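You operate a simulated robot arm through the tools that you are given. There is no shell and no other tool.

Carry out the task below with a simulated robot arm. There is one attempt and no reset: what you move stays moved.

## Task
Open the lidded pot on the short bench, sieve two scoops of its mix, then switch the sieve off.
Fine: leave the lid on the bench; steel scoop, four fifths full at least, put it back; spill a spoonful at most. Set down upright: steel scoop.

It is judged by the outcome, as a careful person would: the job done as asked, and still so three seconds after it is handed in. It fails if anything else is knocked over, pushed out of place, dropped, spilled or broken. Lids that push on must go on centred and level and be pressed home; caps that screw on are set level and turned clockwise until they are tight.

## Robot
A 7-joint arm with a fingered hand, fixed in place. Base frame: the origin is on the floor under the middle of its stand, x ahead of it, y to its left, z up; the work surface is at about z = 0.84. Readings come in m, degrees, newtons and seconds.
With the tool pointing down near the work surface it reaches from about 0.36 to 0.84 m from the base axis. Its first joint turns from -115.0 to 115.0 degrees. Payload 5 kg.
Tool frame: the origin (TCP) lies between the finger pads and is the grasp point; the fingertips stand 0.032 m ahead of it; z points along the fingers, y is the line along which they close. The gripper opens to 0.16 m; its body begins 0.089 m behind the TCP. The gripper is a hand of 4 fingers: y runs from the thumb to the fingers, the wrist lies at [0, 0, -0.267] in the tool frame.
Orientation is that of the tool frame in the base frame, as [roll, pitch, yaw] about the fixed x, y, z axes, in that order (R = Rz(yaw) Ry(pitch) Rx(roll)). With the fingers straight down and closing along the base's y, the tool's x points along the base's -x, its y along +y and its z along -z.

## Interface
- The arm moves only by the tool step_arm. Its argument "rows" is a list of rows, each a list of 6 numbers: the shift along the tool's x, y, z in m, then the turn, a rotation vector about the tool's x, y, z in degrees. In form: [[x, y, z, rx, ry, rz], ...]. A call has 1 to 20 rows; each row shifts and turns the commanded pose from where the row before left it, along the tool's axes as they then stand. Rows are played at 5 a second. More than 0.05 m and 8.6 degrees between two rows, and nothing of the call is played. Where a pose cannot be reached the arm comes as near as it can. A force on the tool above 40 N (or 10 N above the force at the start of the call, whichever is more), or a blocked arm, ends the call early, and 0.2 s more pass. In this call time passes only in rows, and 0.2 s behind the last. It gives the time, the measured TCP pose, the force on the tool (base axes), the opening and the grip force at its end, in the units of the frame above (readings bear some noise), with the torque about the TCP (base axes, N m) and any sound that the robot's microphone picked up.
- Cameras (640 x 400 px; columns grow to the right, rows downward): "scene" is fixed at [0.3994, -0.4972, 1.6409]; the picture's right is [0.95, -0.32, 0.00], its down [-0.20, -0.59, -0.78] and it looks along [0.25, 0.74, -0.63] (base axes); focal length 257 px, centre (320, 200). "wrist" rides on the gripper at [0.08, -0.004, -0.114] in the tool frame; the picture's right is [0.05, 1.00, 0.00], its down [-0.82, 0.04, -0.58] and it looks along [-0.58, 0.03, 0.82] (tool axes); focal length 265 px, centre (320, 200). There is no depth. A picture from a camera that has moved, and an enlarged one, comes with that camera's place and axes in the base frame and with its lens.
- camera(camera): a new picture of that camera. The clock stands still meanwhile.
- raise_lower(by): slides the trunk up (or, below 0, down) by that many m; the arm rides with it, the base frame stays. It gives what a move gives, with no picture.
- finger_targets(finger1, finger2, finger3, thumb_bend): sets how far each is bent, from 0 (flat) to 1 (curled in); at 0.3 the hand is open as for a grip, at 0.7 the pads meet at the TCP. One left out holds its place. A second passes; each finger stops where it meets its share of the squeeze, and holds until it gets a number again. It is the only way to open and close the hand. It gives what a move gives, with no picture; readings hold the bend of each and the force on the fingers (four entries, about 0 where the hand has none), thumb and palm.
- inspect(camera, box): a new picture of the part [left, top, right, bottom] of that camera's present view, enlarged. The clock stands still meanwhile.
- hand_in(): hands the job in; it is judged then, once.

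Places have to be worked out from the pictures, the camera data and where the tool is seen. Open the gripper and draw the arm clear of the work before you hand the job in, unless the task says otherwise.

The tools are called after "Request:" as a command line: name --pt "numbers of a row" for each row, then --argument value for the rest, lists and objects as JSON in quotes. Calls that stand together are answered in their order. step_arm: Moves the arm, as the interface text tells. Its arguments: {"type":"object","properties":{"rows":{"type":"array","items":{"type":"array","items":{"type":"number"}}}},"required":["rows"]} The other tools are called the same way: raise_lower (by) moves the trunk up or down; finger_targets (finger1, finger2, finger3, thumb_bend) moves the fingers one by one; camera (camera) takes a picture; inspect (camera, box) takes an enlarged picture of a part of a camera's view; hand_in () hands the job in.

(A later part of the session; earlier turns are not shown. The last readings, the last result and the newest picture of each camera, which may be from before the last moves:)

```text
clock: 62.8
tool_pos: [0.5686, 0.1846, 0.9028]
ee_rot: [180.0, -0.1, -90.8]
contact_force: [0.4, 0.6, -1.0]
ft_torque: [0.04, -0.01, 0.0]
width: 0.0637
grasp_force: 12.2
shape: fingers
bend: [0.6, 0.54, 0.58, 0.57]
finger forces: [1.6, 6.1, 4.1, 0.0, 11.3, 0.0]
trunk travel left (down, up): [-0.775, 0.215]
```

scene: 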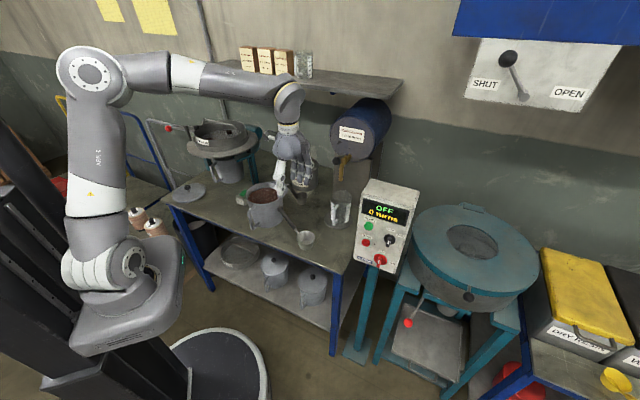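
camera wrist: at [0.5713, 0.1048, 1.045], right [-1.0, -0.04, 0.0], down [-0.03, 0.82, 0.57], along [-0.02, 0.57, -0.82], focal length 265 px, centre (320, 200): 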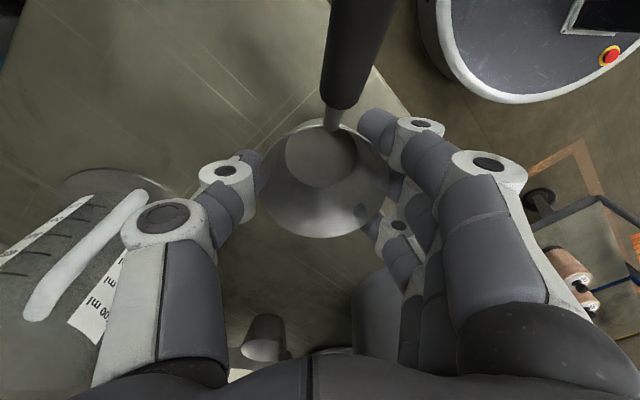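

Request:
step_arm --pt "0 0 0.002 0 0 0" --pt "0 0 0.001 0 0 0"

```text
clock: 63.4
tool_pos: [0.5682, 0.1853, 0.8995]
ee_rot: [-180.0, -0.1, -90.8]
contact_force: [0.5, 1.0, 5.5]
ft_torque: [0.04, 0.16, -0.01]
width: 0.0633
grasp_force: 11.6
shape: fingers
bend: [0.61, 0.54, 0.59, 0.57]
finger forces: [1.3, 5.9, 3.9, 0.1, 11.8, 0.0]
trunk travel left (down, up): [-0.775, 0.215]
```

The cup is on the bench (5.5 N). I'll release and rise clear.

Request:
finger_targets --finger1 0.36 --finger2 0.36 --finger3 0.36 --thumb_bend 0.36

Request:
step_arm --pt "0 0 -0.03 0 0 0" --pt "0 0 -0.04 0 0 0" --pt "0 0 -0.045 0 0 0" --pt "0 0 -0.045 0 0 0" --pt "0 0 -0.045 0 0 0" --pt "0 0 -0.045 0 0 0"

Request:
camera --camera "wrist"

Request:
inspect --camera "scene" --box '[270, 190, 340, 250]'

```text
clock: 64.4
tool_pos: [0.5686, 0.1836, 0.899]
ee_rot: [-179.9, -0.2, -90.9]
contact_force: [-0.3, -1.1, 0.1]
ft_torque: [0.01, 0.01, 0.03]
width: 0.1466
grasp_force: 0.1
shape: fingers
bend: [0.36, 0.36, 0.36, 0.36]
finger forces: [0.0, 0.1, 0.0, 0.1, 0.1, 0.1]
trunk travel left (down, up): [-0.775, 0.215]
```

```text
clock: 65.8
tool_pos: [0.5677, 0.1845, 1.1495]
ee_rot: [-179.9, -0.2, -90.9]
contact_force: [-0.1, 0.1, 0.5]
ft_torque: [-0.01, -0.01, -0.03]
width: 0.1468
grasp_force: 0.2
shape: fingers
bend: [0.36, 0.36, 0.36, 0.36]
finger forces: [0.1, 0.0, 0.0, 0.1, 0.0, 0.0]
trunk travel left (down, up): [-0.775, 0.215]
```

```text
taken
camera wrist: at [0.5705, 0.1053, 1.2631], right [-1.0, -0.04, 0.0], down [-0.03, 0.82, 0.57], along [-0.02, 0.57, -0.82], focal length 265 px, centre (320, 200)
```

wrist: 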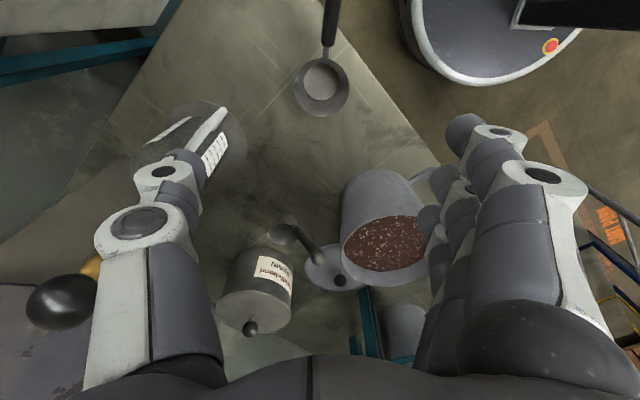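

```text
6.67 times, centred on (305, 220) of scene
camera zoom: at [0.3994, -0.4972, 1.6409], right [0.95, -0.32, 0.0], down [-0.2, -0.59, -0.78], along [0.25, 0.74, -0.63], focal length 1712 px, centre (420, 67)
```

zoom: 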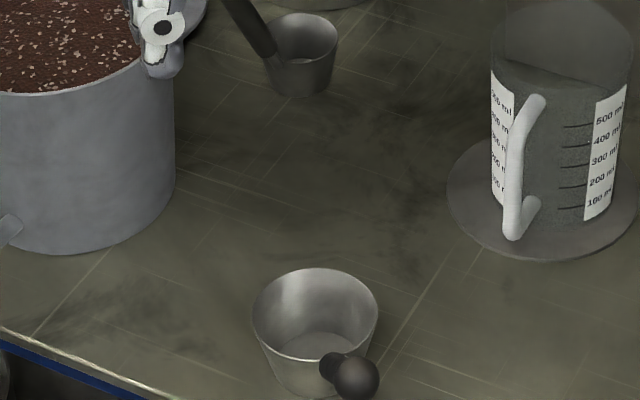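

The scoop now stands at (0.566, 0.187) with its handle toward (−0.10, −0.995). I'll set the fingers as a flat wall (0.57) with thumb open, tilt the hand so tool x lies along the handle (wrist left-behind), and move above the pre-grasp point.

Request:
finger_targets --finger1 0.57 --finger2 0.57 --finger3 0.57 --thumb_bend 0.42

Request:
step_arm --pt "0 0 0 5.443 5.509 -1.806" --pt "0 0 0 5.443 5.509 -1.806" --pt "0 0 0 5.443 5.509 -1.806" --pt "0 0 0 5.443 5.509 -1.806" --pt "0 0 0 5.443 5.509 -1.806" --pt "0 0 0 5.443 5.509 -1.806" --pt "0 0 0 5.443 5.509 -1.806" --pt "0 0 0 5.443 5.509 -1.806" --pt "-0.004 0.0325 0.0068 0 0 0" --pt "-0.004 0.0325 0.0068 0 0 0" --pt "-0.004 0.0325 0.0068 0 0 0"

Request:
camera --camera "wrist"

Request:
camera --camera "scene"

```text
clock: 66.8
tool_pos: [0.5666, 0.1848, 1.1487]
ee_rot: [179.9, -0.1, -90.9]
contact_force: [0.8, 0.4, 0.1]
ft_torque: [0.0, -0.02, 0.01]
width: 0.0961
grasp_force: 0.0
shape: fingers
bend: [0.56, 0.56, 0.56, 0.42]
finger forces: [0.0, 0.0, 0.1, 0.0, 0.0, 0.0]
trunk travel left (down, up): [-0.775, 0.215]
```

```text
clock: 69.4
tool_pos: [0.5205, 0.1029, 1.0792]
ee_rot: [-133.6, -44.4, -99.1]
contact_force: [0.5, 0.0, 0.5]
ft_torque: [0.05, -0.01, 0.05]
width: 0.0957
grasp_force: 0.1
shape: fingers
bend: [0.56, 0.56, 0.56, 0.42]
finger forces: [0.0, 0.0, 0.1, 0.0, 0.1, 0.0]
trunk travel left (down, up): [-0.775, 0.215]
stopped in row 11: the arm was blocked; the commanded pose is now the measured one
```

```text
taken
camera wrist: at [0.4419, 0.1152, 1.1932], right [-0.77, -0.43, -0.48], down [-0.31, 0.9, -0.31], along [0.56, -0.09, -0.82], focal length 265 px, centre (320, 200)
```

wrist: 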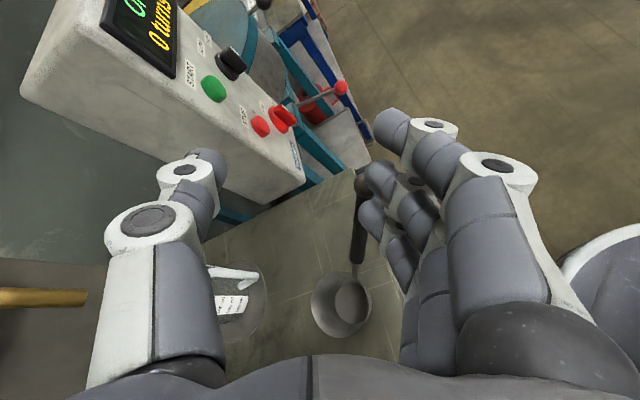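

```text
taken
```

scene: 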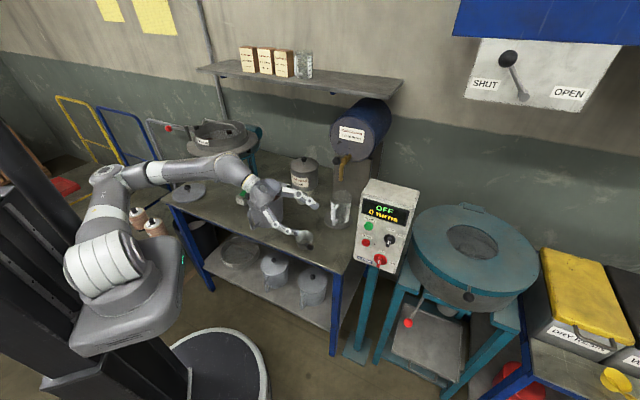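

The arm was blocked in the last row; its forearm has moved to a lower configuration. I'll check for contact between arm and objects before continuing.

Request:
inspect --camera "scene" --box '[60, 100, 300, 250]'

Request:
inspect --camera "scene" --box '[180, 130, 350, 260]'

```text
2.67 times, centred on (180, 175) of scene
camera zoom: at [0.3994, -0.4972, 1.6409], right [0.95, -0.32, 0.0], down [-0.2, -0.59, -0.78], along [0.25, 0.74, -0.63], focal length 685 px, centre (693, 267)
```

zoom: 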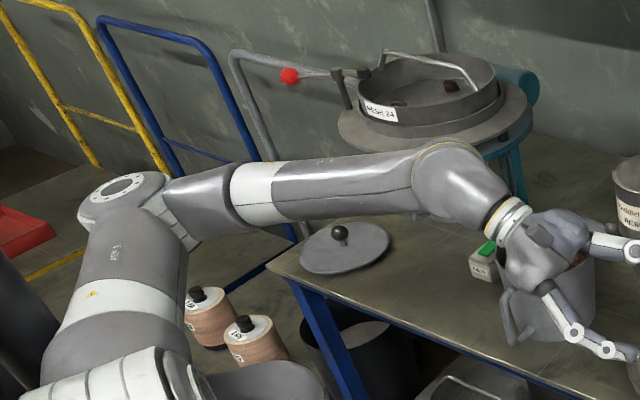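

```text
3.08 times, centred on (265, 195) of scene
camera zoom: at [0.3994, -0.4972, 1.6409], right [0.95, -0.32, 0.0], down [-0.2, -0.59, -0.78], along [0.25, 0.74, -0.63], focal length 790 px, centre (489, 215)
```

zoom: 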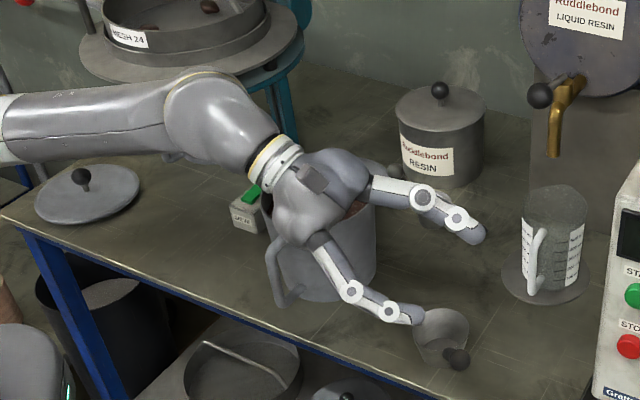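

No contact is visible — the arm just couldn't follow a sudden elbow change. Raising the trunk will lift the shoulder so the elbow stays high when working low and give more reach at the sieve, so I'll raise it 0.2 m.

Request:
raise_lower --by 0.2

Request:
camera --camera "scene"

```text
clock: 71.6
tool_pos: [0.5215, 0.1037, 1.2792]
ee_rot: [-133.7, -44.6, -99.0]
contact_force: [-0.5, -0.4, -0.1]
ft_torque: [0.02, 0.0, 0.0]
width: 0.0956
grasp_force: 0.0
shape: fingers
bend: [0.56, 0.56, 0.56, 0.42]
finger forces: [0.1, 0.1, 0.0, 0.0, 0.0, 0.1]
trunk travel left (down, up): [-0.975, 0.015]
```

```text
taken
```

scene: 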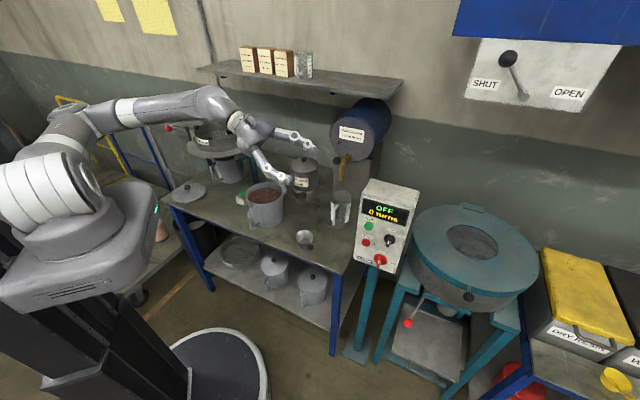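

The elbow is now well above the bench. I'll take a wrist view to re-measure the scoop from here.

Request:
camera --camera "wrist"

Request:
inspect --camera "scene" --box '[280, 210, 330, 255]'

```text
taken
camera wrist: at [0.442, 0.1162, 1.3927], right [-0.77, -0.43, -0.48], down [-0.31, 0.9, -0.31], along [0.56, -0.09, -0.82], focal length 265 px, centre (320, 200)
```

wrist: 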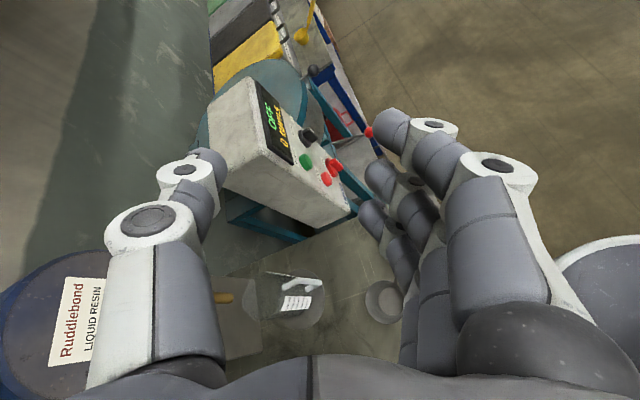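

```text
8.89 times, centred on (305, 232) of scene
camera zoom: at [0.3994, -0.4972, 1.6409], right [0.95, -0.32, 0.0], down [-0.2, -0.59, -0.78], along [0.25, 0.74, -0.63], focal length 2283 px, centre (453, -89)
```

zoom: 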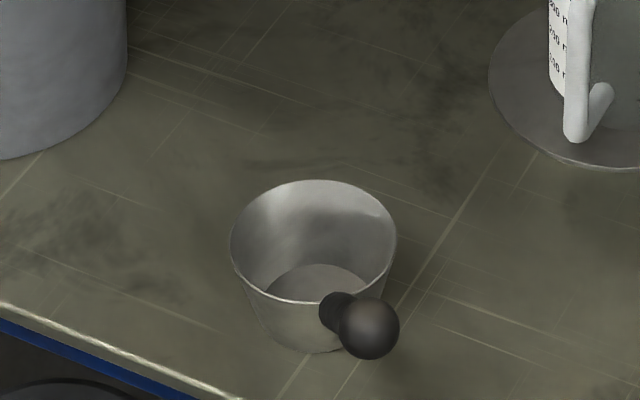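

The ball end is at (0.554, 0.062, 0.970), consistent with the model. I'll fine-tune the orientation (4°) and descend to the staging point behind the handle.

Request:
step_arm --pt "0 0 0 4.0 -1.35 -1.9" --pt "-0.0273 0.016 0.0116 0 0 0" --pt "-0.0273 0.016 0.0116 0 0 0" --pt "-0.0273 0.016 0.0116 0 0 0" --pt "-0.0273 0.016 0.0116 0 0 0" --pt "-0.0273 0.016 0.0116 0 0 0" --pt "-0.0273 0.016 0.0116 0 0 0"

Request:
camera --camera "wrist"

Request:
camera --camera "scene"

```text
clock: 73.4
tool_pos: [0.5196, 0.1061, 1.077]
ee_rot: [-132.8, -44.1, -99.7]
contact_force: [0.0, 0.3, -0.4]
ft_torque: [0.02, -0.02, 0.03]
width: 0.096
grasp_force: 0.0
shape: fingers
bend: [0.56, 0.56, 0.56, 0.42]
finger forces: [0.0, 0.0, 0.0, 0.1, 0.1, 0.0]
trunk travel left (down, up): [-0.975, 0.015]
stopped in row 7: the arm was blocked; the commanded pose is now the measured one
```

```text
taken
camera wrist: at [0.4386, 0.119, 1.1904], right [-0.76, -0.43, -0.49], down [-0.31, 0.9, -0.31], along [0.57, -0.09, -0.81], focal length 265 px, centre (320, 200)
```

wrist: 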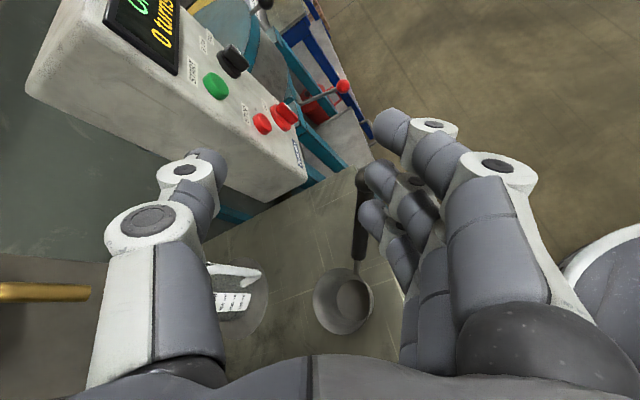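

```text
taken
```

scene: 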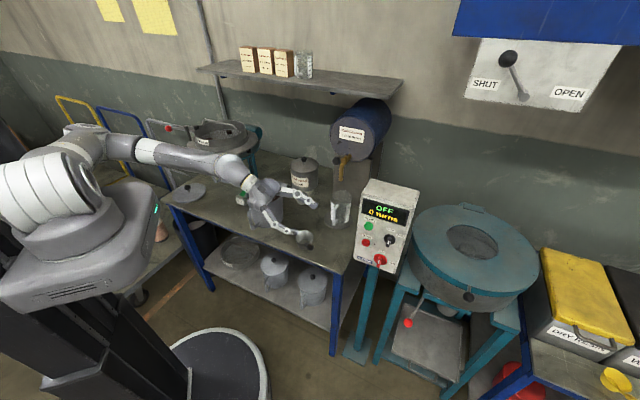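

Blocked again at the same hand pose, so something is physically limiting. I'll inspect the forearm and wrist region closely.

Request:
inspect --camera "scene" --box '[140, 110, 330, 250]'

Request:
inspect --camera "scene" --box '[0, 100, 220, 310]'

Request:
inspect --camera "wrist" --box '[290, 140, 430, 350]'

```text
2.86 times, centred on (235, 180) of scene
camera zoom: at [0.3994, -0.4972, 1.6409], right [0.95, -0.32, 0.0], down [-0.2, -0.59, -0.78], along [0.25, 0.74, -0.63], focal length 734 px, centre (563, 257)
```

zoom: 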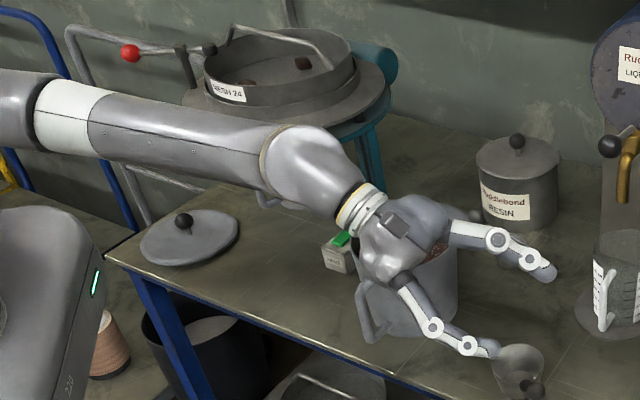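

```text
1.90 times, centred on (110, 205) of scene
camera zoom: at [0.3994, -0.4972, 1.6409], right [0.95, -0.32, 0.0], down [-0.2, -0.59, -0.78], along [0.25, 0.74, -0.63], focal length 489 px, centre (720, 190)
```

zoom: 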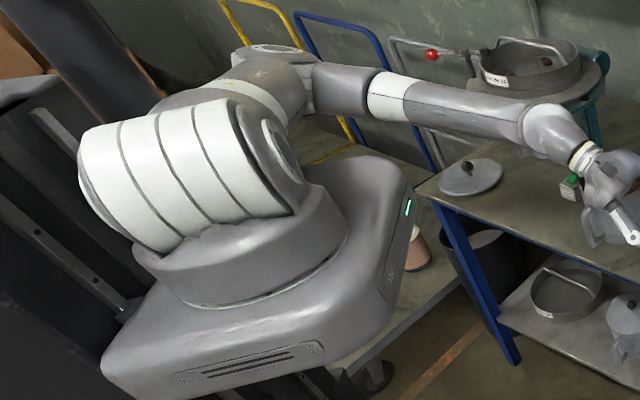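

```text
1.90 times, centred on (360, 245) of wrist
camera zoom: at [0.4386, 0.119, 1.1904], right [-0.76, -0.43, -0.49], down [-0.31, 0.9, -0.31], along [0.57, -0.09, -0.81], focal length 506 px, centre (244, 114)
```

zoom: 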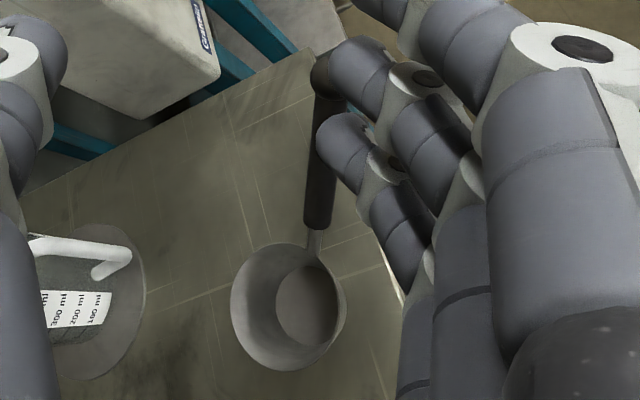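

No object contact at the hand; the likely blocker is the forearm/elbow swinging left against the blue cart rail. I'll back off upward immediately and return toward tool-down, then check that the cart wasn't moved.

Request:
step_arm --pt "0.0205 -0.012 -0.0087 0 0 0" --pt "0.0273 -0.016 -0.0116 0 0 0" --pt "0.0273 -0.016 -0.0116 0 0 0" --pt "0.0273 -0.016 -0.0116 0 0 0"

Request:
inspect --camera "scene" --box '[40, 80, 240, 210]'

```text
clock: 74.4
tool_pos: [0.5243, 0.0848, 1.2015]
ee_rot: [-132.8, -44.3, -99.5]
contact_force: [0.8, 0.5, 0.5]
ft_torque: [0.02, -0.03, -0.03]
width: 0.0957
grasp_force: 0.0
shape: fingers
bend: [0.56, 0.56, 0.56, 0.42]
finger forces: [0.1, 0.0, 0.0, 0.0, 0.1, 0.0]
trunk travel left (down, up): [-0.975, 0.015]
```

```text
3.08 times, centred on (140, 145) of scene
camera zoom: at [0.3994, -0.4972, 1.6409], right [0.95, -0.32, 0.0], down [-0.2, -0.59, -0.78], along [0.25, 0.74, -0.63], focal length 790 px, centre (874, 369)
```

zoom: 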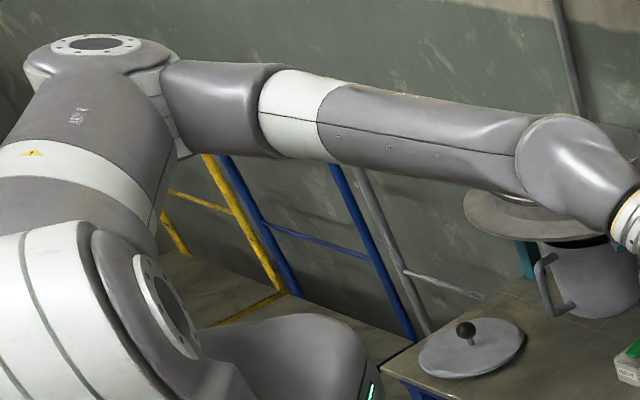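

The deviation matches a pure base rotation of ~3.5°, i.e. joint 1 was at its limit with the elbow swung left — nothing was hit. A grip with the tool pointing outward (handle pointing back-left) suits this arm far better, and with the trunk raised it should now be reachable; pouring can then be a simple wrist roll. I'll return to tool-down first.

Request:
step_arm --pt "0 0 0 -5.376 -5.42 1.77" --pt "0 0 0 -5.376 -5.42 1.77" --pt "0 0 0 -5.376 -5.42 1.77" --pt "0 0 0 -5.376 -5.42 1.77" --pt "0 0 0 -5.376 -5.42 1.77" --pt "0 0 0 -5.376 -5.42 1.77" --pt "0 0 0 -5.376 -5.42 1.77" --pt "0 0 0 -5.376 -5.42 1.77" --pt "-0.0355 -0.0108 0.0172 0 0 0" --pt "-0.0355 -0.0108 0.0172 0 0 0" --pt "-0.0355 -0.0108 0.0172 0 0 0"

Request:
camera --camera "scene"

```text
clock: 76.8
tool_pos: [0.5647, 0.1893, 1.1477]
ee_rot: [-180.0, -0.1, -94.9]
contact_force: [0.1, 0.3, -0.3]
ft_torque: [-0.05, 0.01, 0.02]
width: 0.0955
grasp_force: 0.0
shape: fingers
bend: [0.56, 0.56, 0.56, 0.42]
finger forces: [0.1, 0.0, 0.0, 0.1, 0.0, 0.0]
trunk travel left (down, up): [-0.975, 0.015]
```

```text
taken
```

scene: 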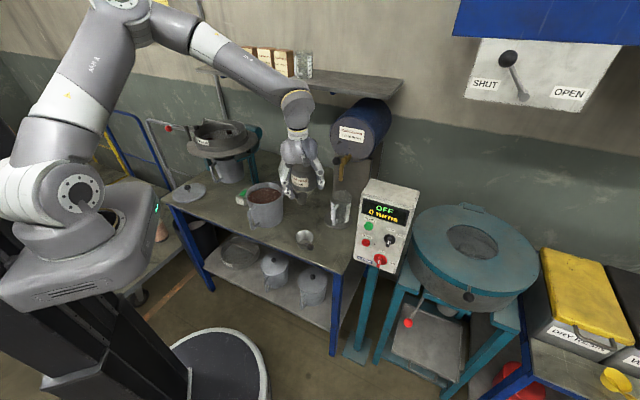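

Elbow is up again. Before moving the scoop, I'll test the outward-pointing grip orientation in free air at this raised trunk height.

Request:
step_arm --pt "0 0 0 4.107 -6.544 -1.014" --pt "0 0 0 4.107 -6.544 -1.014" --pt "0 0 0 4.107 -6.544 -1.014" --pt "0 0 0 4.107 -6.544 -1.014" --pt "0 0 0 4.107 -6.544 -1.014" --pt "0 0 0 4.107 -6.544 -1.014" --pt "0 0 0 4.107 -6.544 -1.014" --pt "0 0 0 4.107 -6.544 -1.014"

Request:
camera --camera "scene"

```text
clock: 78.6
tool_pos: [0.5659, 0.1868, 1.1487]
ee_rot: [-131.8, 45.0, -64.8]
contact_force: [-0.1, 0.4, 0.3]
ft_torque: [0.01, 0.04, 0.0]
width: 0.0955
grasp_force: 0.0
shape: fingers
bend: [0.56, 0.56, 0.56, 0.42]
finger forces: [0.1, 0.0, 0.0, 0.1, 0.0, 0.0]
trunk travel left (down, up): [-0.975, 0.015]
```

```text
taken
```

scene: 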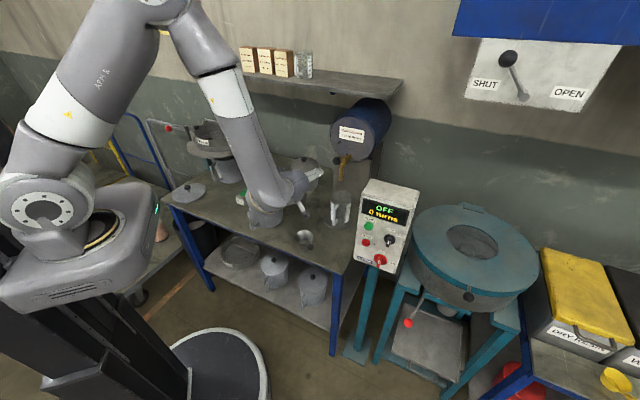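

The outward-pointing grip orientation is reachable now with the elbow up. I'll also test the pour motion — a +131° wrist roll about the tool axis — in free air here.

Request:
step_arm --pt "0 0 0 0 0 8.2" --pt "0 0 0 0 0 8.2" --pt "0 0 0 0 0 8.2" --pt "0 0 0 0 0 8.2" --pt "0 0 0 0 0 8.2" --pt "0 0 0 0 0 8.2" --pt "0 0 0 0 0 8.2" --pt "0 0 0 0 0 8.2" --pt "0 0 0 0 0 8.2" --pt "0 0 0 0 0 8.2" --pt "0 0 0 0 0 8.2" --pt "0 0 0 0 0 8.2" --pt "0 0 0 0 0 8.2" --pt "0 0 0 0 0 8.2" --pt "0 0 0 0 0 8.2" --pt "0 0 0 0 0 8.2"

Request:
camera --camera "scene"

```text
clock: 82.0
tool_pos: [0.5646, 0.1875, 1.1509]
ee_rot: [118.3, -4.1, 145.3]
contact_force: [0.7, 0.2, -0.3]
ft_torque: [0.01, 0.02, 0.01]
width: 0.0954
grasp_force: 0.0
shape: fingers
bend: [0.56, 0.56, 0.56, 0.42]
finger forces: [0.0, 0.0, 0.0, 0.0, 0.0, 0.0]
trunk travel left (down, up): [-0.975, 0.015]
```

```text
taken
```

scene: 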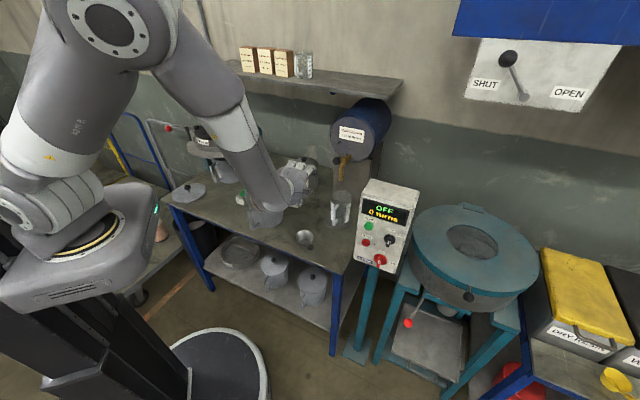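

The full roll works with the wrist staying put. I'll undo the roll and go back to tool-down over the scoop to turn it into the matching orientation.

Request:
step_arm --pt "0 0 0 0 0 -8.2" --pt "0 0 0 0 0 -8.2" --pt "0 0 0 0 0 -8.2" --pt "0 0 0 0 0 -8.2" --pt "0 0 0 0 0 -8.2" --pt "0 0 0 0 0 -8.2" --pt "0 0 0 0 0 -8.2" --pt "0 0 0 0 0 -8.2" --pt "0 0 0 0 0 -8.2" --pt "0 0 0 0 0 -8.2" --pt "0 0 0 0 0 -8.2" --pt "0 0 0 0 0 -8.2" --pt "0 0 0 0 0 -8.2" --pt "0 0 0 0 0 -8.2" --pt "0 0 0 0 0 -8.2" --pt "0 0 0 0 0 -8.2"

Request:
step_arm --pt "0 0 0 -4.107 6.544 1.014" --pt "0 0 0 -4.107 6.544 1.014" --pt "0 0 0 -4.107 6.544 1.014" --pt "0 0 0 -4.107 6.544 1.014" --pt "0 0 0 -4.107 6.544 1.014" --pt "0 0 0 -4.107 6.544 1.014" --pt "0 0 0 -4.107 6.544 1.014" --pt "0 0 0 -4.107 6.544 1.014"

Request:
finger_targets --finger1 0.36 --finger2 0.36 --finger3 0.36 --thumb_bend 0.36

Request:
camera --camera "wrist"

```text
clock: 85.4
tool_pos: [0.5667, 0.1893, 1.1493]
ee_rot: [-131.8, 44.9, -64.8]
contact_force: [-0.1, 0.5, 0.6]
ft_torque: [-0.01, 0.01, 0.01]
width: 0.0957
grasp_force: 0.1
shape: fingers
bend: [0.56, 0.56, 0.56, 0.42]
finger forces: [0.1, 0.1, 0.1, 0.0, 0.0, 0.0]
trunk travel left (down, up): [-0.975, 0.015]
```

```text
clock: 87.2
tool_pos: [0.5647, 0.1889, 1.1484]
ee_rot: [-179.9, -0.2, -95.0]
contact_force: [0.3, -0.3, -0.2]
ft_torque: [-0.04, 0.0, 0.01]
width: 0.0956
grasp_force: 0.1
shape: fingers
bend: [0.56, 0.56, 0.56, 0.42]
finger forces: [0.1, 0.0, 0.0, 0.0, 0.0, 0.0]
trunk travel left (down, up): [-0.975, 0.015]
```

```text
clock: 88.2
tool_pos: [0.5636, 0.1887, 1.1489]
ee_rot: [-179.8, -0.1, -94.9]
contact_force: [0.4, 0.5, -0.4]
ft_torque: [0.01, 0.0, 0.0]
width: 0.1466
grasp_force: 0.0
shape: fingers
bend: [0.36, 0.36, 0.36, 0.36]
finger forces: [0.1, 0.0, 0.1, 0.0, 0.0, 0.1]
trunk travel left (down, up): [-0.975, 0.015]
```

```text
taken
camera wrist: at [0.5615, 0.1084, 1.2634], right [-1.0, 0.03, 0.0], down [0.03, 0.82, 0.58], along [0.02, 0.58, -0.82], focal length 265 px, centre (320, 200)
```

wrist: 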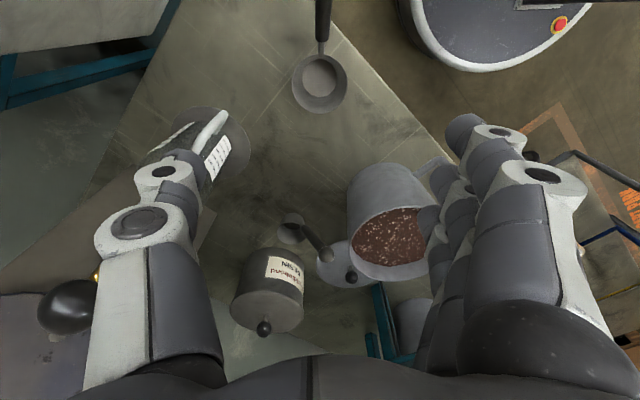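

The cup is right below (0.564, 0.187). Descending around it and gripping again.

Request:
step_arm --pt "0 0 0.04 0 0 0" --pt "0 0 0.04 0 0 0" --pt "0 0 0.04 0 0 0" --pt "0 0 0.04 0 0 0" --pt "0 0 0.04 0 0 0" --pt "0 0 0.03 0 0 0" --pt "0 0 0.018 0 0 0"

Request:
finger_targets --finger1 0.53 --finger2 0.53 --finger3 0.53 --thumb_bend 0.53

Request:
finger_targets --finger1 0.62 --finger2 0.6 --finger3 0.62 --thumb_bend 0.6

Request:
camera --camera "wrist"

```text
clock: 89.8
tool_pos: [0.5661, 0.1882, 0.9013]
ee_rot: [-179.9, 0.0, -94.9]
contact_force: [-0.9, 0.2, -0.3]
ft_torque: [-0.03, 0.0, 0.05]
width: 0.1468
grasp_force: 0.0
shape: fingers
bend: [0.36, 0.36, 0.36, 0.36]
finger forces: [0.0, 0.0, 0.0, 0.1, 0.0, 0.0]
trunk travel left (down, up): [-0.975, 0.015]
```

```text
clock: 90.8
tool_pos: [0.5647, 0.1878, 0.9016]
ee_rot: [180.0, 0.0, -94.8]
contact_force: [0.3, 0.0, 0.0]
ft_torque: [0.03, -0.03, -0.04]
width: 0.0814
grasp_force: 0.9
shape: fingers
bend: [0.53, 0.52, 0.53, 0.53]
finger forces: [0.0, 0.6, 0.0, 0.1, 0.9, 0.0]
trunk travel left (down, up): [-0.975, 0.015]
```

```text
clock: 91.8
tool_pos: [0.5658, 0.1881, 0.9015]
ee_rot: [179.9, 0.0, -94.9]
contact_force: [0.0, -0.5, -0.2]
ft_torque: [-0.01, 0.01, -0.02]
width: 0.0682
grasp_force: 12.8
shape: fingers
bend: [0.59, 0.53, 0.59, 0.57]
finger forces: [3.3, 6.9, 3.1, 0.1, 12.8, 0.1]
trunk travel left (down, up): [-0.975, 0.015]
```

```text
taken
camera wrist: at [0.5623, 0.1082, 1.0153], right [-1.0, 0.03, 0.0], down [0.03, 0.82, 0.58], along [0.02, 0.58, -0.82], focal length 265 px, centre (320, 200)
```

wrist: 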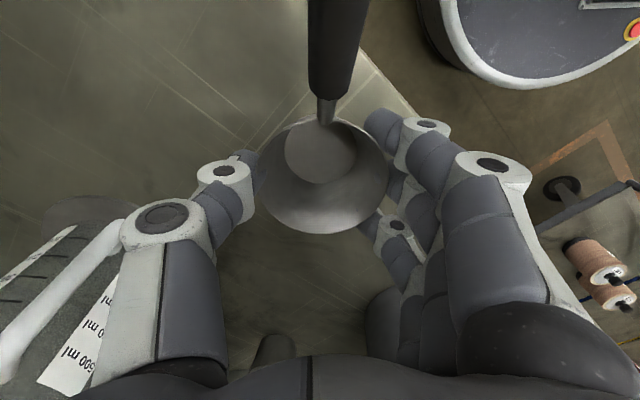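

Even grip (12.8 N). Lifting 3 cm and turning the scoop by −149° so its handle points back-left (≈115°).

Request:
step_arm --pt "0 0 -0.015 0 0 0" --pt "0 0 -0.015 0 0 4" --pt "0 0 0 0 0 8.1" --pt "0 0 0 0 0 8.1" --pt "0 0 0 0 0 8.1" --pt "0 0 0 0 0 8.1" --pt "0 0 0 0 0 8.1" --pt "0 0 0 0 0 8.1" --pt "0 0 0 0 0 8.1" --pt "0 0 0 0 0 8.1" --pt "0 0 0 0 0 8.1" --pt "0 0 0 0 0 8.1" --pt "0 0 0 0 0 8.1" --pt "0 0 0 0 0 8.1" --pt "0 0 0 0 0 8.1" --pt "0 0 0 0 0 8.1" --pt "0 0 0 0 0 8.1" --pt "0 0 0 0 0 8.1" --pt "0 0 0 0 0 8.1" --pt "0 0 0 0 0 7.3"

Request:
inspect --camera "scene" --box '[250, 170, 350, 255]'

Request:
camera --camera "wrist"

```text
clock: 96.0
tool_pos: [0.5659, 0.1889, 0.9314]
ee_rot: [179.9, 0.0, 115.9]
contact_force: [-0.1, -0.6, -0.9]
ft_torque: [-0.02, -0.02, 0.0]
width: 0.068
grasp_force: 13.2
shape: fingers
bend: [0.59, 0.53, 0.59, 0.57]
finger forces: [3.6, 6.9, 3.3, 0.0, 12.6, 0.1]
trunk travel left (down, up): [-0.975, 0.015]
```

```text
4.71 times, centred on (300, 212) of scene
camera zoom: at [0.3994, -0.4972, 1.6409], right [0.95, -0.32, 0.0], down [-0.2, -0.59, -0.78], along [0.25, 0.74, -0.63], focal length 1208 px, centre (414, 141)
```

zoom: 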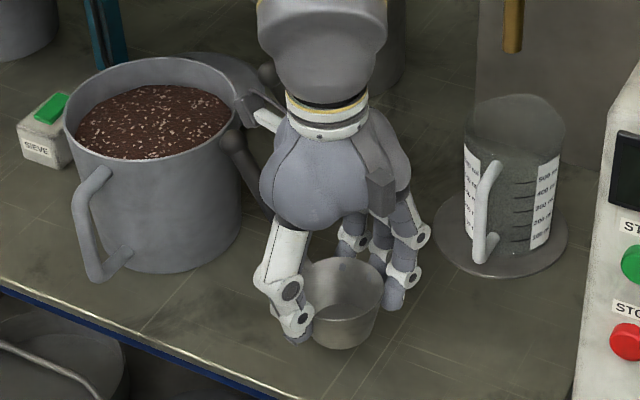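

```text
taken
camera wrist: at [0.526, 0.2595, 1.0451], right [0.88, 0.48, 0.0], down [0.39, -0.71, 0.58], along [0.28, -0.51, -0.82], focal length 265 px, centre (320, 200)
```

wrist: 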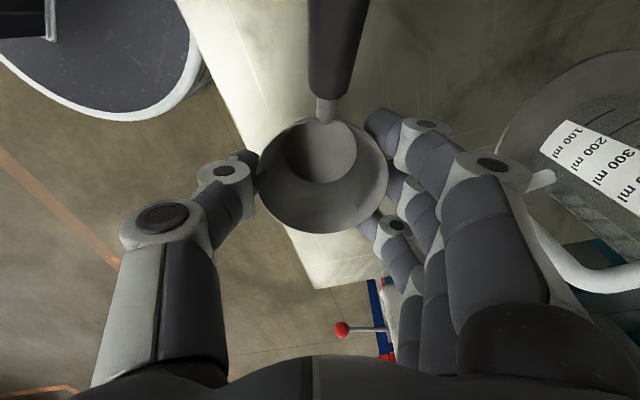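

Handle now points to ≈115°. Setting the scoop down here.

Request:
step_arm --pt "0 0 0.012 0 0 0" --pt "0 0 0.012 0 0 0" --pt "0 0 0.005 0 0 0" --pt "0 0 0.003 0 0 0"

```text
clock: 97.0
tool_pos: [0.5658, 0.1893, 0.9004]
ee_rot: [179.9, 0.0, 116.1]
contact_force: [0.5, -1.0, 5.7]
ft_torque: [0.1, -0.11, -0.02]
width: 0.0677
grasp_force: 12.9
shape: fingers
bend: [0.59, 0.54, 0.59, 0.57]
finger forces: [3.2, 6.4, 3.1, 0.0, 12.7, 0.0]
trunk travel left (down, up): [-0.975, 0.015]
```

The cup is on the bench (5.7 N). Releasing and rising.

Request:
finger_targets --finger1 0.4 --finger2 0.4 --finger3 0.4 --thumb_bend 0.4

Request:
step_arm --pt "0 0 -0.03 0 0 0" --pt "0 0 -0.04 0 0 0" --pt "0 0 -0.045 0 0 0" --pt "0 0 -0.045 0 0 0" --pt "0 0 -0.045 0 0 0" --pt "0 0 -0.045 0 0 0"

Request:
inspect --camera "scene" --box '[270, 190, 340, 250]'

Request:
inspect --camera "wrist" --box '[270, 0, 390, 150]'

```text
clock: 98.0
tool_pos: [0.5657, 0.1884, 0.8992]
ee_rot: [179.9, 0.0, 116.1]
contact_force: [0.5, -0.5, 0.3]
ft_torque: [0.02, 0.0, 0.0]
width: 0.1307
grasp_force: 0.1
shape: fingers
bend: [0.4, 0.4, 0.4, 0.4]
finger forces: [0.1, 0.0, 0.1, 0.0, 0.0, 0.0]
trunk travel left (down, up): [-0.975, 0.015]
```

```text
clock: 99.4
tool_pos: [0.5659, 0.1871, 1.1492]
ee_rot: [-179.9, 0.1, 116.1]
contact_force: [-0.2, -0.2, 0.0]
ft_torque: [0.03, 0.02, 0.01]
width: 0.1308
grasp_force: 0.0
shape: fingers
bend: [0.4, 0.4, 0.4, 0.4]
finger forces: [0.0, 0.0, 0.0, 0.0, 0.1, 0.1]
trunk travel left (down, up): [-0.975, 0.015]
```

```text
6.67 times, centred on (305, 220) of scene
camera zoom: at [0.3994, -0.4972, 1.6409], right [0.95, -0.32, 0.0], down [-0.2, -0.59, -0.78], along [0.25, 0.74, -0.63], focal length 1712 px, centre (420, 67)
```

zoom: 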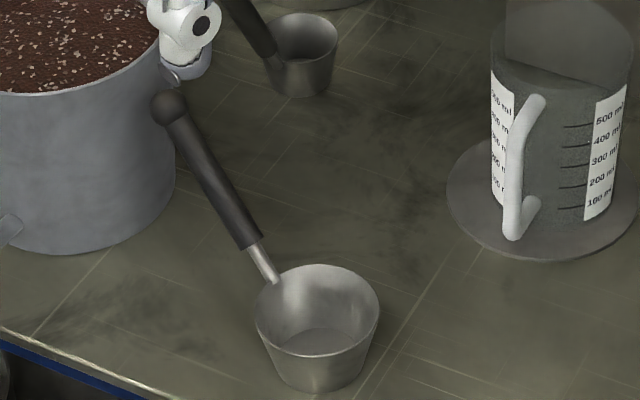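

```text
2.67 times, centred on (330, 75) of wrist
camera zoom: at [0.5262, 0.2585, 1.2625], right [0.87, 0.49, 0.0], down [0.4, -0.71, 0.58], along [0.28, -0.5, -0.82], focal length 708 px, centre (293, 533)
```

zoom: 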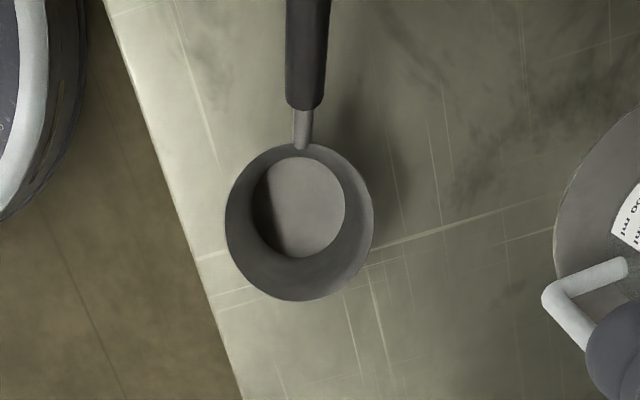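

The scoop stands at C≈(0.567, 0.193), ball end ≈(0.510, 0.303, 0.970), handle azimuth ≈117°. Now I turn the hand back to the tested yaw, preset the fingers, and pitch into the outward-pointing grip orientation, still high above.

Request:
step_arm --pt "0 0 0 0 0 -8.3" --pt "0 0 0 0 0 -8.3" --pt "0 0 0 0 0 -8.3" --pt "0 0 0 0 0 -8.3" --pt "0 0 0 0 0 -8.3" --pt "0 0 0 0 0 -8.3" --pt "0 0 0 0 0 -8.3" --pt "0 0 0 0 0 -8.3" --pt "0 0 0 0 0 -8.3" --pt "0 0 0 0 0 -8.3" --pt "0 0 0 0 0 -8.3" --pt "0 0 0 0 0 -8.3" --pt "0 0 0 0 0 -8.3" --pt "0 0 0 0 0 -8.3" --pt "0 0 0 0 0 -8.3" --pt "0 0 0 0 0 -8.3" --pt "0 0 0 0 0 -8.3" --pt "0 0 0 0 0 -7.9"

Request:
finger_targets --finger1 0.57 --finger2 0.57 --finger3 0.57 --thumb_bend 0.42

Request:
step_arm --pt "0 0 0 4.107 -6.544 -1.014" --pt "0 0 0 4.107 -6.544 -1.014" --pt "0 0 0 4.107 -6.544 -1.014" --pt "0 0 0 4.107 -6.544 -1.014" --pt "0 0 0 4.107 -6.544 -1.014" --pt "0 0 0 4.107 -6.544 -1.014" --pt "0 0 0 4.107 -6.544 -1.014" --pt "0 0 0 4.107 -6.544 -1.014"

```text
clock: 103.2
tool_pos: [0.5653, 0.1876, 1.1489]
ee_rot: [-179.9, 0.1, -94.8]
contact_force: [0.3, 0.1, -0.1]
ft_torque: [0.0, 0.0, -0.01]
width: 0.131
grasp_force: 0.0
shape: fingers
bend: [0.4, 0.4, 0.4, 0.4]
finger forces: [0.0, 0.0, 0.0, 0.0, 0.0, 0.0]
trunk travel left (down, up): [-0.975, 0.015]
```

```text
clock: 104.2
tool_pos: [0.5648, 0.1885, 1.1497]
ee_rot: [179.9, 0.0, -94.9]
contact_force: [-0.1, -0.4, 0.8]
ft_torque: [-0.03, 0.02, -0.01]
width: 0.0963
grasp_force: 0.2
shape: fingers
bend: [0.56, 0.56, 0.56, 0.42]
finger forces: [0.1, 0.0, 0.0, 0.0, 0.0, 0.0]
trunk travel left (down, up): [-0.975, 0.015]
```

```text
clock: 106.0
tool_pos: [0.5656, 0.1866, 1.1493]
ee_rot: [-131.6, 45.1, -64.9]
contact_force: [-1.0, -0.4, -0.1]
ft_torque: [0.04, 0.01, 0.01]
width: 0.096
grasp_force: 0.1
shape: fingers
bend: [0.56, 0.56, 0.56, 0.42]
finger forces: [0.0, 0.0, 0.0, 0.0, 0.1, 0.0]
trunk travel left (down, up): [-0.975, 0.015]
```

Orientation achieved. I'll trim the yaw by 2.5° to match the handle and move to a staging point above and behind the handle, then look.

Request:
step_arm --pt "0 0 0 -1.77 -1.31 -1.18" --pt "0.0073 0.0357 0.0123 0 0 0" --pt "0.0073 0.0357 0.0123 0 0 0" --pt "0.0073 0.0357 0.0123 0 0 0"

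Request:
camera --camera "wrist"

Request:
inspect --camera "scene" --box '[200, 130, 350, 260]'

```text
clock: 107.0
tool_pos: [0.4993, 0.2223, 1.0588]
ee_rot: [-131.9, 44.9, -62.5]
contact_force: [-0.7, 1.0, -0.8]
ft_torque: [0.0, 0.02, -0.03]
width: 0.0962
grasp_force: 0.0
shape: fingers
bend: [0.56, 0.56, 0.56, 0.42]
finger forces: [0.1, 0.0, 0.0, 0.1, 0.0, 0.0]
trunk travel left (down, up): [-0.975, 0.015]
```

```text
taken
camera wrist: at [0.4782, 0.0834, 1.0586], right [-0.82, 0.12, -0.56], down [-0.56, 0.08, 0.83], along [0.15, 0.99, 0.01], focal length 265 px, centre (320, 200)
```

wrist: 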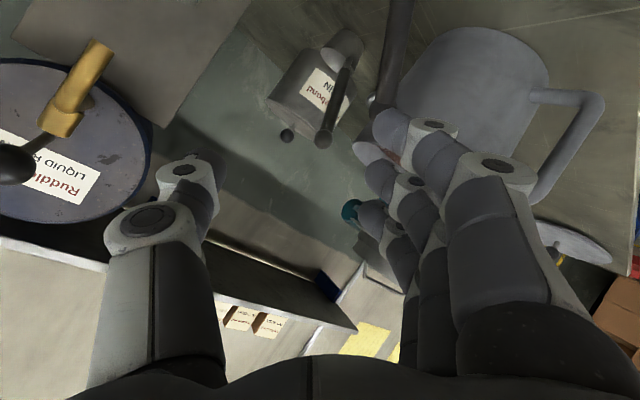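

```text
3.08 times, centred on (275, 195) of scene
camera zoom: at [0.3994, -0.4972, 1.6409], right [0.95, -0.32, 0.0], down [-0.2, -0.59, -0.78], along [0.25, 0.74, -0.63], focal length 790 px, centre (458, 215)
```

zoom: 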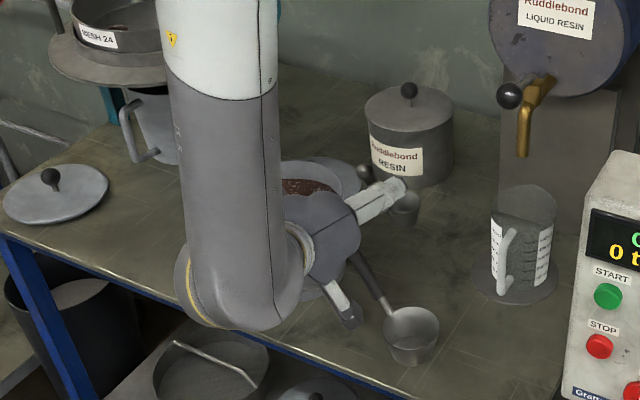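

The hand is staged with the handle just ahead. I'll descend 10 cm vertically to the pre-grasp point (handle 6.5 cm ahead of the TCP along the tool axis).

Request:
step_arm --pt "0.0253 0.0167 0.0141 0 0 0" --pt "0.0253 0.0167 0.0141 0 0 0" --pt "0.0253 0.0167 0.0141 0 0 0"

Request:
camera --camera "wrist"

Request:
inspect --camera "scene" --box '[240, 170, 340, 255]'

```text
clock: 107.8
tool_pos: [0.5035, 0.2111, 0.9595]
ee_rot: [-131.8, 45.0, -62.4]
contact_force: [0.1, 0.5, 0.3]
ft_torque: [-0.02, 0.02, 0.0]
width: 0.0961
grasp_force: 0.3
shape: fingers
bend: [0.56, 0.56, 0.56, 0.42]
finger forces: [0.1, 0.1, 0.0, 0.0, 0.1, 0.0]
trunk travel left (down, up): [-0.975, 0.015]
```

```text
taken
camera wrist: at [0.4812, 0.075, 0.9591], right [-0.82, 0.12, -0.56], down [-0.56, 0.08, 0.83], along [0.15, 0.99, 0.01], focal length 265 px, centre (320, 200)
```

wrist: 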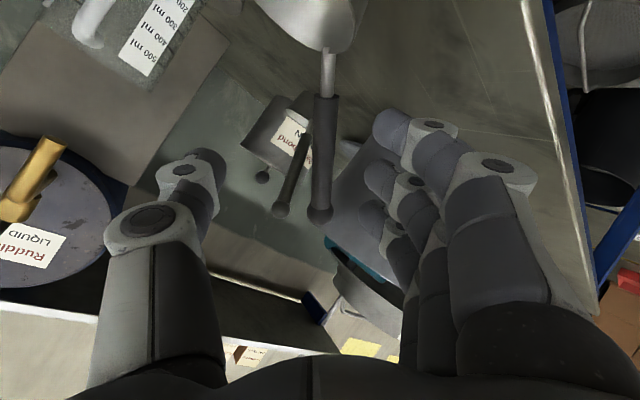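

```text
4.71 times, centred on (290, 212) of scene
camera zoom: at [0.3994, -0.4972, 1.6409], right [0.95, -0.32, 0.0], down [-0.2, -0.59, -0.78], along [0.25, 0.74, -0.63], focal length 1208 px, centre (461, 141)
```

zoom: 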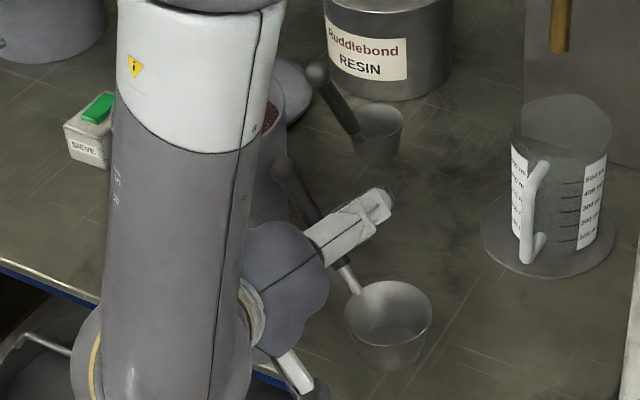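

The handle is nicely parallel to the tool's x axis and centred. I'll advance 4.85 cm along the tool axis (shifting 7 mm toward the ball) so the handle sits between the finger pads and thumb.

Request:
step_arm --pt "-0.007 0 0.016 0 0 0" --pt "0 0 0.016 0 0 0" --pt "0 0 0.0165 0 0 0"

Request:
camera --camera "wrist"

Request:
inspect --camera "wrist" --box '[220, 40, 440, 260]'

```text
clock: 108.6
tool_pos: [0.5201, 0.2538, 0.9413]
ee_rot: [-132.0, 45.1, -62.5]
contact_force: [0.7, 0.3, 0.4]
ft_torque: [0.04, -0.02, -0.01]
width: 0.096
grasp_force: 0.1
shape: fingers
bend: [0.56, 0.56, 0.56, 0.42]
finger forces: [0.0, 0.0, 0.0, 0.1, 0.0, 0.0]
trunk travel left (down, up): [-0.975, 0.015]
```

```text
taken
camera wrist: at [0.4989, 0.1168, 0.9403], right [-0.82, 0.12, -0.56], down [-0.56, 0.08, 0.83], along [0.15, 0.99, 0.01], focal length 265 px, centre (320, 200)
```

wrist: 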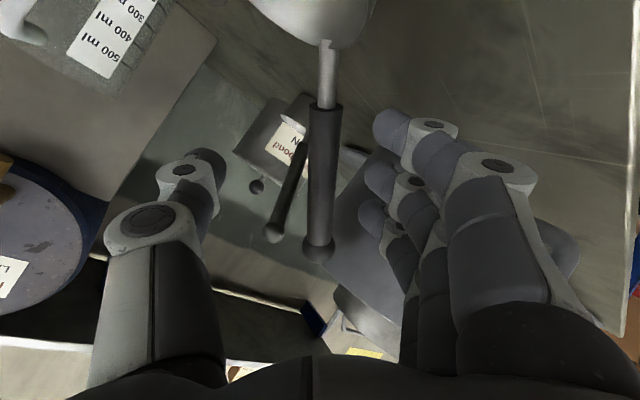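

```text
1.82 times, centred on (330, 150) of wrist
camera zoom: at [0.4989, 0.1168, 0.9403], right [-0.82, 0.12, -0.56], down [-0.56, 0.08, 0.83], along [0.15, 0.99, 0.01], focal length 483 px, centre (302, 291)
```

zoom: 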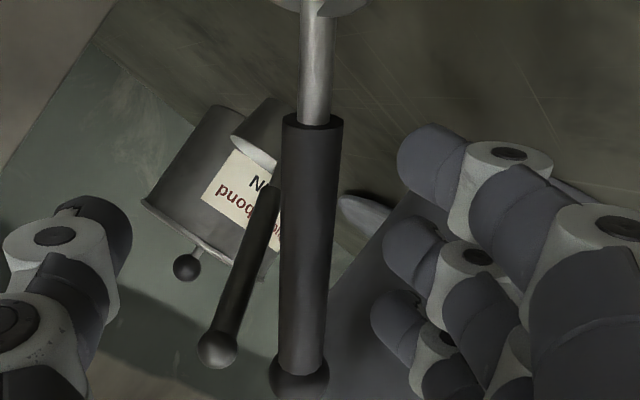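

The handle sits at y≈0, z≈0.02 in the tool frame, nearly parallel to x (a few degrees off). I'll trim 4° of pitch and ease the hand sideways so the three finger pads come up against the handle, watching finger forces.

Request:
step_arm --pt "0 -0.008 0 0 -4 0" --pt "0 -0.006 0 0 0 0"

Request:
inspect --camera "wrist" --box '[220, 40, 440, 260]'

```text
clock: 109.2
tool_pos: [0.5305, 0.2514, 0.9493]
ee_rot: [-128.7, 47.6, -58.0]
contact_force: [-0.1, -0.3, 0.4]
ft_torque: [-0.03, 0.03, 0.0]
width: 0.0959
grasp_force: 0.0
shape: fingers
bend: [0.56, 0.56, 0.56, 0.42]
finger forces: [0.1, 0.0, 0.0, 0.0, 0.0, 0.0]
trunk travel left (down, up): [-0.975, 0.015]
```

```text
1.82 times, centred on (330, 150) of wrist
camera zoom: at [0.5153, 0.1136, 0.94], right [-0.82, 0.13, -0.56], down [-0.57, 0.01, 0.82], along [0.11, 0.99, 0.07], focal length 483 px, centre (302, 291)
```

zoom: 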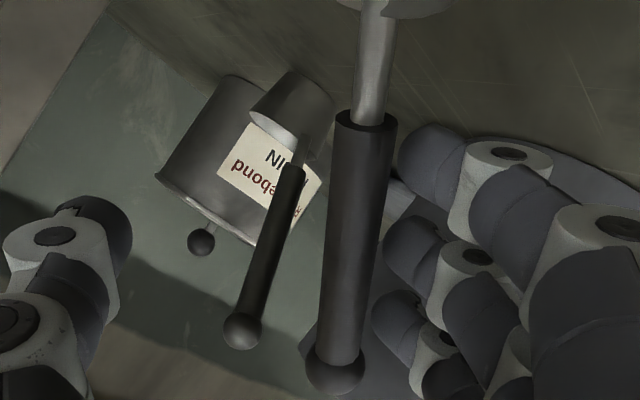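

The handle is parallel to the finger row with equal small gaps to all three fingertips. Easing closer in small steps until the pads touch.

Request:
step_arm --pt "0 -0.003 0 0 0 0" --pt "0 -0.002 0 0 0 0"

Request:
inspect --camera "wrist" --box '[220, 40, 440, 260]'

```text
clock: 109.8
tool_pos: [0.537, 0.2505, 0.9506]
ee_rot: [-128.8, 47.6, -58.1]
contact_force: [-0.2, 0.5, 0.3]
ft_torque: [0.02, 0.0, 0.02]
width: 0.0964
grasp_force: 0.1
shape: fingers
bend: [0.56, 0.56, 0.56, 0.42]
finger forces: [0.0, 0.1, 0.2, 0.0, 0.0, 0.0]
trunk travel left (down, up): [-0.975, 0.015]
```

```text
1.82 times, centred on (330, 150) of wrist
camera zoom: at [0.5197, 0.1126, 0.9426], right [-0.82, 0.13, -0.56], down [-0.57, 0.01, 0.82], along [0.11, 0.99, 0.07], focal length 483 px, centre (302, 291)
```

zoom: 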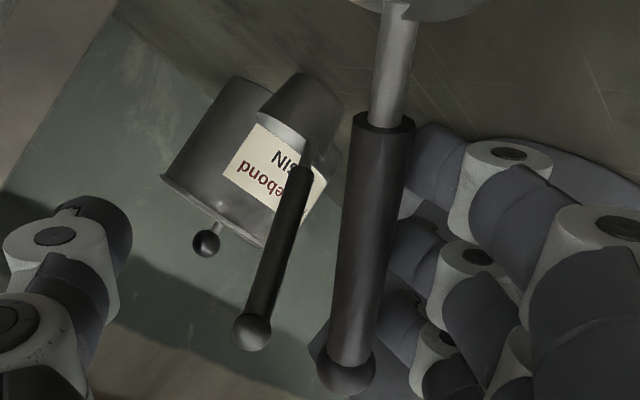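

The handle now lies right on the three finger pads' inner side. I'll bring the thumb in, first partway.

Request:
finger_targets --thumb_bend 0.64

Request:
inspect --camera "wrist" --box '[180, 40, 440, 300]'

```text
clock: 110.8
tool_pos: [0.5355, 0.2512, 0.9526]
ee_rot: [-128.8, 47.5, -58.1]
contact_force: [-0.2, -0.1, -0.6]
ft_torque: [0.01, -0.01, 0.0]
width: 0.0541
grasp_force: 0.4
shape: fingers
bend: [0.56, 0.56, 0.56, 0.64]
finger forces: [0.0, 0.1, 0.3, 0.1, 0.1, 0.1]
trunk travel left (down, up): [-0.975, 0.015]
```

```text
1.54 times, centred on (310, 170) of wrist
camera zoom: at [0.5196, 0.1127, 0.9427], right [-0.82, 0.13, -0.56], down [-0.57, 0.01, 0.82], along [0.11, 0.99, 0.06], focal length 408 px, centre (335, 246)
```

zoom: 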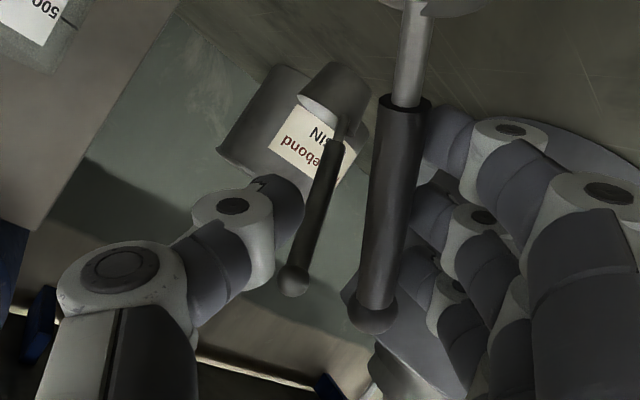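

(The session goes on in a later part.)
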